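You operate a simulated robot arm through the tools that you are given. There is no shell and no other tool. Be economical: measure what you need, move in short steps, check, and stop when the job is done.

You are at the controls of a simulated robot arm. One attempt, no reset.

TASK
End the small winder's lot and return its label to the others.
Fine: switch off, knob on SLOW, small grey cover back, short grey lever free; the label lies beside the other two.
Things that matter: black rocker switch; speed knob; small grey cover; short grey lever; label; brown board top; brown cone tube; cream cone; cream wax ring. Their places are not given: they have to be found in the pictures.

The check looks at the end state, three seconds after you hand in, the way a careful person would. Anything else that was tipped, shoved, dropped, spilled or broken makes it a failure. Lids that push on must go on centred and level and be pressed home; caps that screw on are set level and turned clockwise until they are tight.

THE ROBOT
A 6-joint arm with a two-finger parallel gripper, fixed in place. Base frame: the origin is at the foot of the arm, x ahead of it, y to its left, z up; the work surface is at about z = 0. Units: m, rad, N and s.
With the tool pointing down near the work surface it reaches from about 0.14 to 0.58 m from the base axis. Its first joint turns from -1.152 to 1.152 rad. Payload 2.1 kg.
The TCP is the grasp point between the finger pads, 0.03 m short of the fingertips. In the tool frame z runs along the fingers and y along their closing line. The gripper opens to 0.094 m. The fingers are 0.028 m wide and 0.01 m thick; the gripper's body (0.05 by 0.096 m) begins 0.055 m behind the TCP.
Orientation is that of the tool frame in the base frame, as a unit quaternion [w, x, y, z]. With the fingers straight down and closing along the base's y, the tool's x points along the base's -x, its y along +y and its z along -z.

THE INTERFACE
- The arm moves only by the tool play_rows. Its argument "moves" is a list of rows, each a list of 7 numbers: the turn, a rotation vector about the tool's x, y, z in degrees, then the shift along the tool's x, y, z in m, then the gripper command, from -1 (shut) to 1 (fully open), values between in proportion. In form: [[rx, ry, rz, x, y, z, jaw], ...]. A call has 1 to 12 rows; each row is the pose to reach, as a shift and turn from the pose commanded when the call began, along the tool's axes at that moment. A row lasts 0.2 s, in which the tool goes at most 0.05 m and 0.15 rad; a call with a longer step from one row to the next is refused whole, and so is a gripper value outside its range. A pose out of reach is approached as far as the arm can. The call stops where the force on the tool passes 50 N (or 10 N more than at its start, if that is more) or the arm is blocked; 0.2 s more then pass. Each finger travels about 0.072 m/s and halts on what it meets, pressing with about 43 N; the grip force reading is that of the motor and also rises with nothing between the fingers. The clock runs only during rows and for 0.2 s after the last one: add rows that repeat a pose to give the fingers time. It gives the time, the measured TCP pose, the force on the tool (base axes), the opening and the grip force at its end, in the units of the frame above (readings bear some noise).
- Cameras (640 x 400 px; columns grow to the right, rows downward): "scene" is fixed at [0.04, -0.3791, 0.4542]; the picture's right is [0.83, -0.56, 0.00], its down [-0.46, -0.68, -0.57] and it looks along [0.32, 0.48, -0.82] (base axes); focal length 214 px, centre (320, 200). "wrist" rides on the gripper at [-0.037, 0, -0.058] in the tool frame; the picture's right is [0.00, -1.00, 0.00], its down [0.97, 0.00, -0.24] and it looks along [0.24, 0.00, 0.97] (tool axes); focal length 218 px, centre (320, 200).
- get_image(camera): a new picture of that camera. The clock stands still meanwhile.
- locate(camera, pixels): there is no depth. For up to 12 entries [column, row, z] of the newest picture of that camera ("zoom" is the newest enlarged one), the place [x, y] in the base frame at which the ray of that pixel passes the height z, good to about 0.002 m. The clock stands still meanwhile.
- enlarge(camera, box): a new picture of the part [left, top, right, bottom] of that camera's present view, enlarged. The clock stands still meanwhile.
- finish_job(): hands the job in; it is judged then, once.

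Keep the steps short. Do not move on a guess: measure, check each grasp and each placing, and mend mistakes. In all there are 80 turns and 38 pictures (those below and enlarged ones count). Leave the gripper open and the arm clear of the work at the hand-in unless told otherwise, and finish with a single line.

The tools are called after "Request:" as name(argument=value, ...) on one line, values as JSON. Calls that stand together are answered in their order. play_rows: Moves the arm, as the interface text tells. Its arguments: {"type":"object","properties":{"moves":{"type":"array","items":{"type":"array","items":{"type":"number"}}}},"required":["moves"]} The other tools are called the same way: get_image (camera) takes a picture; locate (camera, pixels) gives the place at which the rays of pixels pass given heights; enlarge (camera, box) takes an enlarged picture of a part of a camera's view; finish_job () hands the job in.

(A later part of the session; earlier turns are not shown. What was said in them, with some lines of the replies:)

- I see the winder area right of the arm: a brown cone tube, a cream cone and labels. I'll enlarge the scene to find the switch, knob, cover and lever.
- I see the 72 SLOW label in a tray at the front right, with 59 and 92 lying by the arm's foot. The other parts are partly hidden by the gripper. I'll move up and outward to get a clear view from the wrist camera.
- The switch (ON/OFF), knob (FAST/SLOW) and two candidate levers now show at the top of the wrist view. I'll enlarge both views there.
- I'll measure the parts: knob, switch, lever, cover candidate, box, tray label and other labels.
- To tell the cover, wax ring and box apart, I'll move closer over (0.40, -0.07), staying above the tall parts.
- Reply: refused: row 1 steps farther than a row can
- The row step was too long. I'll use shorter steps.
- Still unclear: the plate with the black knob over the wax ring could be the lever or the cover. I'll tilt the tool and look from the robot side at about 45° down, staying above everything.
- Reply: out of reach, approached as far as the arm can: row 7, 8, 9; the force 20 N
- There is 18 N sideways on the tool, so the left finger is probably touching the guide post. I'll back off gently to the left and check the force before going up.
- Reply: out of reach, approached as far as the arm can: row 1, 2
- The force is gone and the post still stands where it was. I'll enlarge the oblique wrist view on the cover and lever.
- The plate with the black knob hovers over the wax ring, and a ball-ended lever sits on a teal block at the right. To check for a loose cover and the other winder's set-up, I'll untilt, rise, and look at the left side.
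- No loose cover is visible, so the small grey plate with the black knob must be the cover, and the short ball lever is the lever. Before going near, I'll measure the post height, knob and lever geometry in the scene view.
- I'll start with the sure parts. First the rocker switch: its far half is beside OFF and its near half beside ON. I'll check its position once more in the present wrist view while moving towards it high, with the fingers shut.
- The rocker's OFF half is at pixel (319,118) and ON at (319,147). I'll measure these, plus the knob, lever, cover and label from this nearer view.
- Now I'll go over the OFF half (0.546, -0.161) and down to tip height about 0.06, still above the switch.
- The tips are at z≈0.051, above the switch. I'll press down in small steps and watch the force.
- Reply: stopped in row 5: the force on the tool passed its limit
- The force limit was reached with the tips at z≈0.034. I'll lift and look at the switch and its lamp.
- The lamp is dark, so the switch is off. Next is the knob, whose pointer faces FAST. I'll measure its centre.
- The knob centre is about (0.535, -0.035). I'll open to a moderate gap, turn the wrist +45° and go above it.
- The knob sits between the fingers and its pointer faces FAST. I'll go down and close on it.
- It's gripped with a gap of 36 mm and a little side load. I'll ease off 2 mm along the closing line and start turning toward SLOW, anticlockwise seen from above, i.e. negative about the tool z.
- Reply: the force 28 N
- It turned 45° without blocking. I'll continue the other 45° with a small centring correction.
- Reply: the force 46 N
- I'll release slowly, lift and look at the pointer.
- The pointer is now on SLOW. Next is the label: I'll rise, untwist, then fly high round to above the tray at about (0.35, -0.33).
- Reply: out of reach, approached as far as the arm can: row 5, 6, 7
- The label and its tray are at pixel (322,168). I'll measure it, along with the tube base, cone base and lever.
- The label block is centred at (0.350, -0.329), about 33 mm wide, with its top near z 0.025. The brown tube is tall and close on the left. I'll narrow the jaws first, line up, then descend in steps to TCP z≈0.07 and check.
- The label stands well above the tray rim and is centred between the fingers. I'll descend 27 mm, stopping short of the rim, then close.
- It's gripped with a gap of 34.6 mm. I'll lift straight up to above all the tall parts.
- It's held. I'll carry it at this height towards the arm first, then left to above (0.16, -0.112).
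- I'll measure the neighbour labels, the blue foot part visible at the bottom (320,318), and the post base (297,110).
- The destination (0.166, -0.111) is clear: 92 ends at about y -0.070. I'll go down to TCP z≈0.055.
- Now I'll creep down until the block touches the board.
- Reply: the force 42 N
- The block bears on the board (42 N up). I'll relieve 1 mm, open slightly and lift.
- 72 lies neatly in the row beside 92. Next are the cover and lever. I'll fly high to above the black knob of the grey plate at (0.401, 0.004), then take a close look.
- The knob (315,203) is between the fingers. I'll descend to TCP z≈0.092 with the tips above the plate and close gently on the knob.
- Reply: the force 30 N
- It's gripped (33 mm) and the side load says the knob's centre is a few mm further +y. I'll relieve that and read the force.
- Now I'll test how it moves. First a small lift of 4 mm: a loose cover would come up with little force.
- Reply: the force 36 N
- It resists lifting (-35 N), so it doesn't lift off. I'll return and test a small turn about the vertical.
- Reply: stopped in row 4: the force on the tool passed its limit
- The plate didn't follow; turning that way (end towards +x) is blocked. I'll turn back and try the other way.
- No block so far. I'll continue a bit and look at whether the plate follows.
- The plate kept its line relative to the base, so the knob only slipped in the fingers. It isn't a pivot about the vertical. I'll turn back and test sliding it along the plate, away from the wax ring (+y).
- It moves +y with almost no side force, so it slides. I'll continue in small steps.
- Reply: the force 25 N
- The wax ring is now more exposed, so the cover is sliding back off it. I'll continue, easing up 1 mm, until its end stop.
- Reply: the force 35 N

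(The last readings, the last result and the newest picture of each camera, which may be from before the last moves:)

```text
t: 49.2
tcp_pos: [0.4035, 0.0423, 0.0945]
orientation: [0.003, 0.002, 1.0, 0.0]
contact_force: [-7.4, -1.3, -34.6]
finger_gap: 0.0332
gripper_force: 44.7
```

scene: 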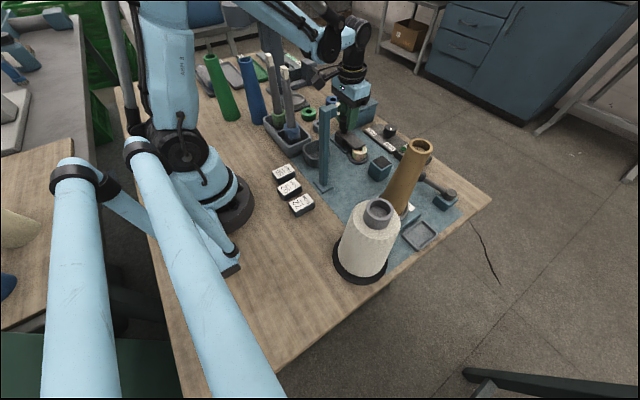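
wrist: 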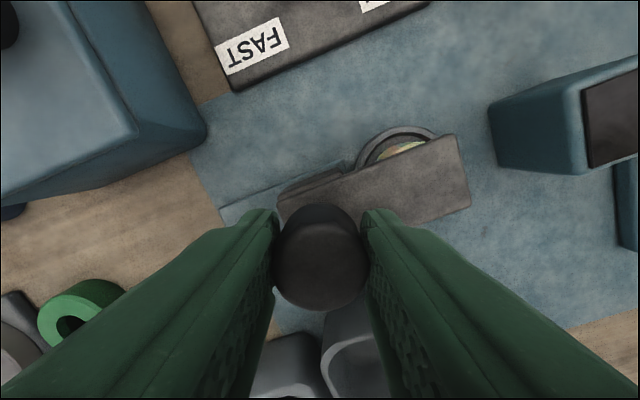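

Request:
play_rows(moves=[[0, 0, 0, 0, 0.003, 0.001, -0.6], [0, 0, 0, 0, 0.007, 0.001, -0.6], [0, 0, 0, 0, 0.011, 0.001, -0.6], [0, 0, 0, 0, 0.014, 0.001, -0.6]])

```text
t: 50.2
tcp_pos: [0.4032, 0.0565, 0.0946]
orientation: [0.002, 0.002, 1.0, -0.001]
contact_force: [-15.7, -0.8, 23.1]
finger_gap: 0.0333
gripper_force: 45.1
```

Request:
play_rows(moves=[[0, 0, 0, 0, 0.003, -0.0005, -0.6], [0, 0, 0, 0, 0.006, -0.0005, -0.6], [0, 0, 0, 0, 0.009, -0.0005, -0.6], [0, 0, 0, 0, 0.012, -0.0005, -0.6]])

```text
t: 51.0
tcp_pos: [0.4038, 0.0569, 0.0957]
orientation: [0.002, 0.007, 1.0, -0.009]
contact_force: [-1.9, -7.1, 2.7]
finger_gap: 0.0334
gripper_force: 44.9
stopped in row 4: the force on the tool passed its limit (the readings are from after the stop); the commanded pose is now the measured one
```

It stopped at its end stop after about 50 mm of travel, so the cover is fully back. I'll relieve, release and lift.

Request:
play_rows(moves=[[0, 0, 0, 0, 0, 0, -0.2], [0, 0, 0, 0, 0, 0, 0.05], [0, 0, 0, 0, 0, 0, 0.05], [0, 0, 0, 0, 0, -0.04, 0.05], [0, 0, 0, 0, 0, -0.08, 0.05], [0, 0, 0, 0, 0, -0.12, 0.05], [0, 0, 0, 0, 0, -0.16, 0.05], [0, 0, 0, 0, 0, -0.18, 0.05]])

Request:
play_rows(moves=[[0, 0, 0, -0.01, -0.035, 0, 0], [0, 0, 8, -0.02, -0.07, 0, 0], [0, 0, 16, -0.03, -0.105, 0, 0], [0, 0, 24, -0.04, -0.14, 0, 0], [0, 0, 32, -0.05, -0.175, 0, 0], [0, 0, 40, -0.055, -0.21, 0, 0], [0, 0, 48, -0.055, -0.245, 0, 0], [0, 0, 56, -0.055, -0.275, 0, 0], [0, 0, 64, -0.055, -0.275, 0, 0], [0, 0, 72, -0.055, -0.275, 0.02, 0], [0, 0, 80, -0.055, -0.275, 0.04, 0], [0, 0, 82, -0.055, -0.275, 0.06, 0]])

```text
t: 52.8
tcp_pos: [0.4042, 0.0619, 0.2749]
orientation: [0.002, 0.006, 1.0, -0.009]
contact_force: [-0.6, 1.0, 1.1]
finger_gap: 0.0494
gripper_force: 0.0
```

```text
t: 55.4
tcp_pos: [0.455, -0.2153, 0.2197]
orientation: [0.007, 0.663, 0.749, -0.006]
contact_force: [0.7, 0.4, 0.3]
finger_gap: 0.0473
gripper_force: 0.1
```

I'm above the ball with the fingers set across the lever arm. One look to centre.

Request:
get_image(camera="wrist")

```text
3 pictures are left
```

wrist: 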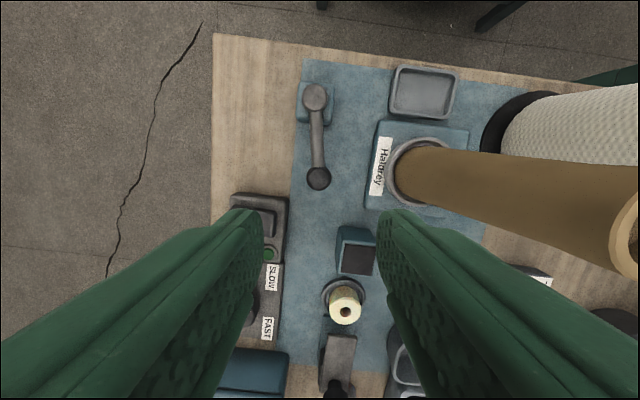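

The wax ring (344,306) is uncovered and the cover is fully back. The ball is at (318,178) and the hub at (315,95); I'll measure them.

Request:
locate(camera="wrist", pixels=[[318, 178, 0.04], [318, 178, 0.03], [315, 97, 0.055], [331, 178, 0.035], [305, 178, 0.035], [316, 140, 0.045]])

```text
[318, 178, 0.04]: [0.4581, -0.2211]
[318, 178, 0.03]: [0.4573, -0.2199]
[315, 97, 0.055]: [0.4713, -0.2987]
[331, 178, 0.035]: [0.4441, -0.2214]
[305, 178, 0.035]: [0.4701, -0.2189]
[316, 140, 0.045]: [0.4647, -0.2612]
```

The ball is at (0.458, -0.2205), 26 mm wide. I'll shift 3 mm and 5 mm and descend around it to TCP z≈0.052.

Request:
play_rows(moves=[[0, 0, 0, -0.005, 0.0025, 0.03, 0.1], [0, 0, 0, -0.005, 0.0025, 0.07, 0.1], [0, 0, 0, -0.005, 0.0025, 0.11, 0.1], [0, 0, 0, -0.005, 0.0025, 0.14, 0.1], [0, 0, 0, -0.005, 0.0025, 0.16, 0.1], [0, 0, 0, -0.005, 0.0025, 0.168, 0.1], [0, 0, 0, -0.005, 0.0025, 0.168, 0.1]])

```text
t: 57.0
tcp_pos: [0.4582, -0.2228, 0.0514]
orientation: [0.007, 0.661, 0.75, -0.006]
contact_force: [-0.2, 0.8, -0.5]
finger_gap: 0.0519
gripper_force: 0.0
```

No contact. I'll close gently on the ball.

Request:
play_rows(moves=[[0, 0, 0, 0, 0, 0, -0.2], [0, 0, 0, 0, 0, 0, -0.7], [0, 0, 0, 0, 0, 0, -0.7]])

```text
t: 57.8
tcp_pos: [0.4575, -0.2228, 0.0514]
orientation: [0.006, 0.662, 0.75, -0.006]
contact_force: [-1.0, 1.5, -2.5]
finger_gap: 0.0293
gripper_force: 45.2
```

The ball is gripped with no side load. I'll test a 4 mm lift first.

Request:
play_rows(moves=[[0, 0, 0, 0, 0, -0.002, -0.7], [0, 0, 0, 0, 0, -0.004, -0.7]])

```text
t: 58.4
tcp_pos: [0.4575, -0.2235, 0.0557]
orientation: [0.007, 0.661, 0.75, -0.006]
contact_force: [-0.6, -0.9, -35.6]
finger_gap: 0.0297
gripper_force: 45.5
```

It resists lifting. I'll go back down and test sideways, +x (away from the tube) first.

Request:
play_rows(moves=[[0, 0, 0, 0, 0, 0.004, -0.7], [0, 0, 0, 0, 0.003, 0.004, -0.7], [0, 0, 0, 0, 0.006, 0.004, -0.7]])

```text
t: 59.2
tcp_pos: [0.4639, -0.2225, 0.0524]
orientation: [0.006, 0.661, 0.75, -0.006]
contact_force: [-2.9, 0.1, 33.9]
finger_gap: 0.0292
gripper_force: 44.4
```

It moves +x freely. I'll check whether the start position was a stop by going back and 4 mm past it to -x.

Request:
play_rows(moves=[[0, 0, 0, 0, -0.003, -0.001, -0.7], [0, 0, 0, 0, -0.006, -0.001, -0.7], [0, 0, 0, 0, -0.008, -0.001, -0.7], [0, 0, 0, 0, -0.01, -0.001, -0.7]])

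```text
t: 60.2
tcp_pos: [0.4554, -0.2229, 0.0526]
orientation: [0.007, 0.66, 0.751, -0.002]
contact_force: [20.8, 2.7, -1.5]
finger_gap: 0.0291
gripper_force: 44.6
```

It resists towards -x (21 N), so the start was a stop and the free way is +x, about the hub at (0.471, -0.299). I'll swing along that arc about 20°, turning the wrist with it.

Request:
play_rows(moves=[[0, 0, 0, 0, 0.004, 0, -0.7], [0, 0, 4.7, -0.0005, 0.0101, 0, -0.7], [0, 0, 9.7, -0.0011, 0.017, 0, -0.7], [0, 0, 14.7, -0.0023, 0.0238, 0, -0.7], [0, 0, 19.7, -0.0041, 0.0305, 0, -0.7]])

```text
t: 61.4
tcp_pos: [0.4843, -0.2228, 0.0517]
orientation: [0.007, 0.78, 0.626, -0.003]
contact_force: [-1.9, 15.3, -11.4]
finger_gap: 0.0291
gripper_force: 45.3
```

It swung 20° freely. I'll continue another 20° along the arc.

Request:
play_rows(moves=[[0, 0, 5, 0.001, 0.0066, 0, -0.7], [0, 0, 10, 0.0003, 0.0135, 0, -0.7], [0, 0, 15, -0.0008, 0.0203, 0, -0.7], [0, 0, 20, -0.0026, 0.0271, 0, -0.7]])

```text
t: 62.4
tcp_pos: [0.5099, -0.2327, 0.0527]
orientation: [0.009, 0.877, 0.48, -0.004]
contact_force: [0.7, -0.7, -14.9]
finger_gap: 0.0294
gripper_force: 45.2
```

Still free at about 60°. I'll continue 15° more.

Request:
play_rows(moves=[[0, 0, 5, 0, 0.0069, 0, -0.7], [0, 0, 10, -0.0007, 0.0138, 0, -0.7], [0, 0, 15, -0.0018, 0.0206, 0, -0.7]])

```text
t: 63.2
tcp_pos: [0.5264, -0.2461, 0.0514]
orientation: [0.008, 0.932, 0.361, -0.003]
contact_force: [-9.3, -5.6, -25.0]
finger_gap: 0.0295
gripper_force: 45.0
```

Still following. I'll try another 10°.

Request:
play_rows(moves=[[0, 0, 5, 0, 0.0069, 0.001, -0.7], [0, 0, 10, -0.0005, 0.0138, 0.001, -0.7], [0, 0, 10, -0.0005, 0.0138, 0.001, -0.7]])

```text
t: 64.0
tcp_pos: [0.5359, -0.258, 0.0543]
orientation: [0.009, 0.961, 0.277, -0.002]
contact_force: [-19.6, -11.0, -11.5]
finger_gap: 0.0295
gripper_force: 45.3
```

There's no tangential resistance yet, only a small radial pull. I'll continue with a slightly smaller radius.

Request:
play_rows(moves=[[0, 0, 3, -0.0025, 0.0046, 0, -0.7], [0, 0, 7, -0.0049, 0.0091, 0, -0.7], [0, 0, 12, -0.006, 0.0153, 0, -0.7], [0, 0, 17, -0.0076, 0.0213, 0, -0.7]])

```text
t: 65.0
tcp_pos: [0.5383, -0.2595, 0.0784]
orientation: [0.009, 0.989, 0.146, 0.004]
contact_force: [10.7, 4.5, 51.1]
finger_gap: 0.0249
gripper_force: 45.2
out of reach, approached as far as the arm can: row 3, 4
```

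I've reached the arm's limit: the tool rose and slipped up the ball. I'll open, lift away towards the base, and look.

Request:
play_rows(moves=[[0, 0, 0, 0, 0, 0, -0.2], [0, 0, 0, 0, 0, 0, 0.1], [0, 0, 0, 0, 0, -0.03, 0.1], [0, 0, 0, 0.0, 0, -0.06, 0.1], [0, 0, 0, 0.03, 0, -0.09, 0.1], [0, 0, 0, 0.06, 0, -0.11, 0.1], [0, 0, 0, 0.06, 0, -0.11, 0.1]])

Request:
get_image(camera="scene")

```text
t: 66.6
tcp_pos: [0.5349, -0.2316, 0.1514]
orientation: [0.009, 0.991, 0.135, 0.0]
contact_force: [-0.1, -0.1, 0.6]
finger_gap: 0.0516
gripper_force: 0.1
out of reach, approached as far as the arm can: row 3, 4, 5, 6, 7
```

```text
2 pictures are left
```

scene: 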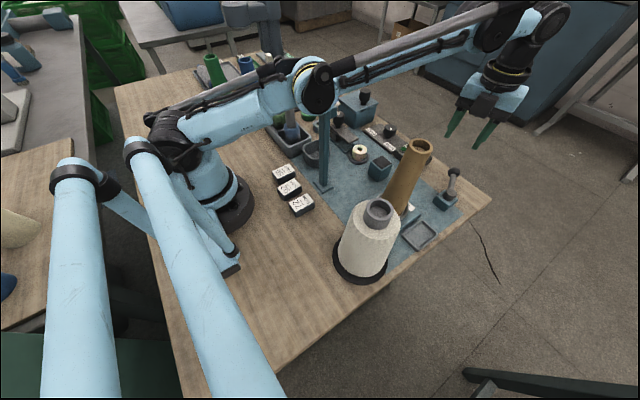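

Everything stands, and the lever has swung: ball at (453,172), hub at about (446,198). I'll measure its angle.

Request:
locate(camera="scene", pixels=[[453, 172, 0.035], [453, 172, 0.045], [447, 197, 0.045], [358, 153, 0.03], [421, 235, 0.0]])

```text
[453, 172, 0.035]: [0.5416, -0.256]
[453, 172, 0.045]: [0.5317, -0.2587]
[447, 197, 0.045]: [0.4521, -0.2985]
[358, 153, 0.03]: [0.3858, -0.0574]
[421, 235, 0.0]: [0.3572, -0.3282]
```

The ball is at about (0.54, -0.257): the lever has turned roughly 70°. To make sure it's at its free end, I'll come back within reach, close the fingers, and nudge the arm's near side to feel for the stop.

Request:
play_rows(moves=[[0, 0, 0, -0.03, -0.018, 0, -0.3], [0, 0, 0, -0.06, -0.037, 0, -1], [0, 0, 0, -0.091, -0.056, 0, -1], [0, 0, 0, -0.091, -0.056, 0, -1]])

```text
t: 67.6
tcp_pos: [0.4321, -0.2013, 0.1486]
orientation: [0.008, 0.991, 0.134, 0.001]
contact_force: [-0.2, 0.0, -0.2]
finger_gap: 0.0
gripper_force: 33.2
```

I'm in reach again. I'll go to beside the arm at (0.505, -0.245) and down so the tips are at z≈0.028.

Request:
play_rows(moves=[[0, 0, 0, 0.03, 0.03, 0, -1], [0, 0, 0, 0.0587, 0.0615, 0, -1], [0, 0, 0, 0.0587, 0.0615, 0.04, -1], [0, 0, 0, 0.0587, 0.0615, 0.08, -1], [0, 0, 0, 0.0587, 0.0615, 0.09, -1], [0, 0, 0, 0.0587, 0.0615, 0.09, -1]])

```text
t: 69.0
tcp_pos: [0.5052, -0.2478, 0.059]
orientation: [0.008, 0.991, 0.135, -0.001]
contact_force: [-0.3, 0.4, -0.5]
finger_gap: 0.0001
gripper_force: 32.9
```

It's clear. I'll nudge along the tool's y (towards -y), slowly.

Request:
play_rows(moves=[[0, 0, 0, 0, 0.004, 0, -1], [0, 0, 0, 0, 0.008, 0, -1], [0, 0, 0, 0, 0.011, 0, -1], [0, 0, 0, 0, 0.014, 0, -1], [0, 0, 0, 0, 0.017, 0, -1]])

```text
t: 70.2
tcp_pos: [0.5093, -0.2584, 0.0606]
orientation: [0.001, 0.99, 0.138, -0.004]
contact_force: [-23.8, 43.3, 3.0]
finger_gap: 0.0
gripper_force: 32.9
```

There's firm resistance (43 N) right at contact, so the lever was already at its free-side stop. I'll back off, lift, and retreat clear.

Request:
play_rows(moves=[[0, 0, 0, 0, -0.01, 0, -1], [0, 0, 0, 0, -0.02, 0, -1], [0, 0, 0, 0, -0.02, -0.04, -1], [0, 0, 0, 0, -0.02, -0.08, -1], [0, 0, 0, -0.02, -0.03, -0.12, -0.5], [0, 0, 0, -0.04, -0.04, -0.16, 0], [0, 0, 0, -0.06, -0.05, -0.2, 0.5], [0, 0, 0, -0.08, -0.06, -0.24, 1], [0, 0, 0, -0.08, -0.06, -0.26, 1], [0, 0, 0, -0.08, -0.06, -0.26, 1]])

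Request:
get_image(camera="scene")

```text
t: 72.4
tcp_pos: [0.4143, -0.2233, 0.3204]
orientation: [0.008, 0.991, 0.135, 0.001]
contact_force: [0.3, -0.1, 0.3]
finger_gap: 0.0941
gripper_force: 0.1
```

```text
1 pictures are left
```

scene: 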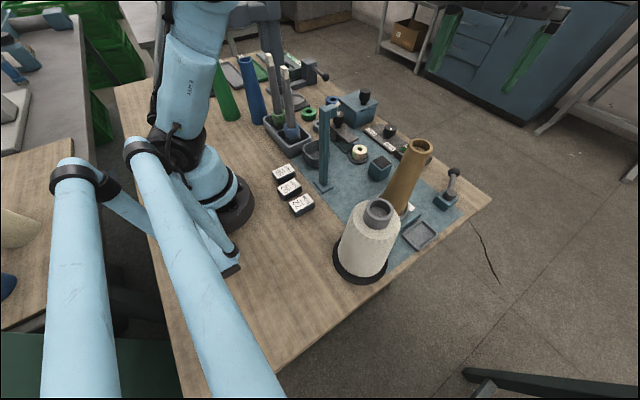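

The arm is clear above everything. One last enlarged look to confirm the end state.

Request:
enlarge(camera="scene", box=[260, 75, 480, 230])

```text
2.58 times, centred on (370, 152) of scene
```

zoom: 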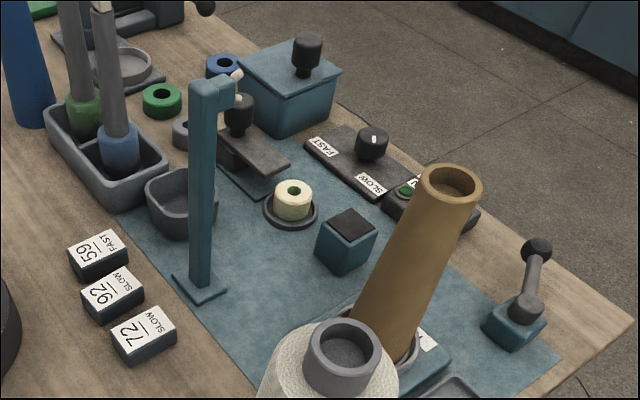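

The lamp is dark, the knob points to SLOW, the cover is back, the lever is at its free stop, and 72 lies beside 92 and 59. Nothing has tipped, so I'm handing in.

Request:
finish_job()

```text
The job is handed in.
```

The job is handed in: switch off, knob on SLOW, grey cover slid back off the wax ring, short lever swung to its free stop, and label 72 beside 92 and 59; I took "back" and "free" from how the parts moved.
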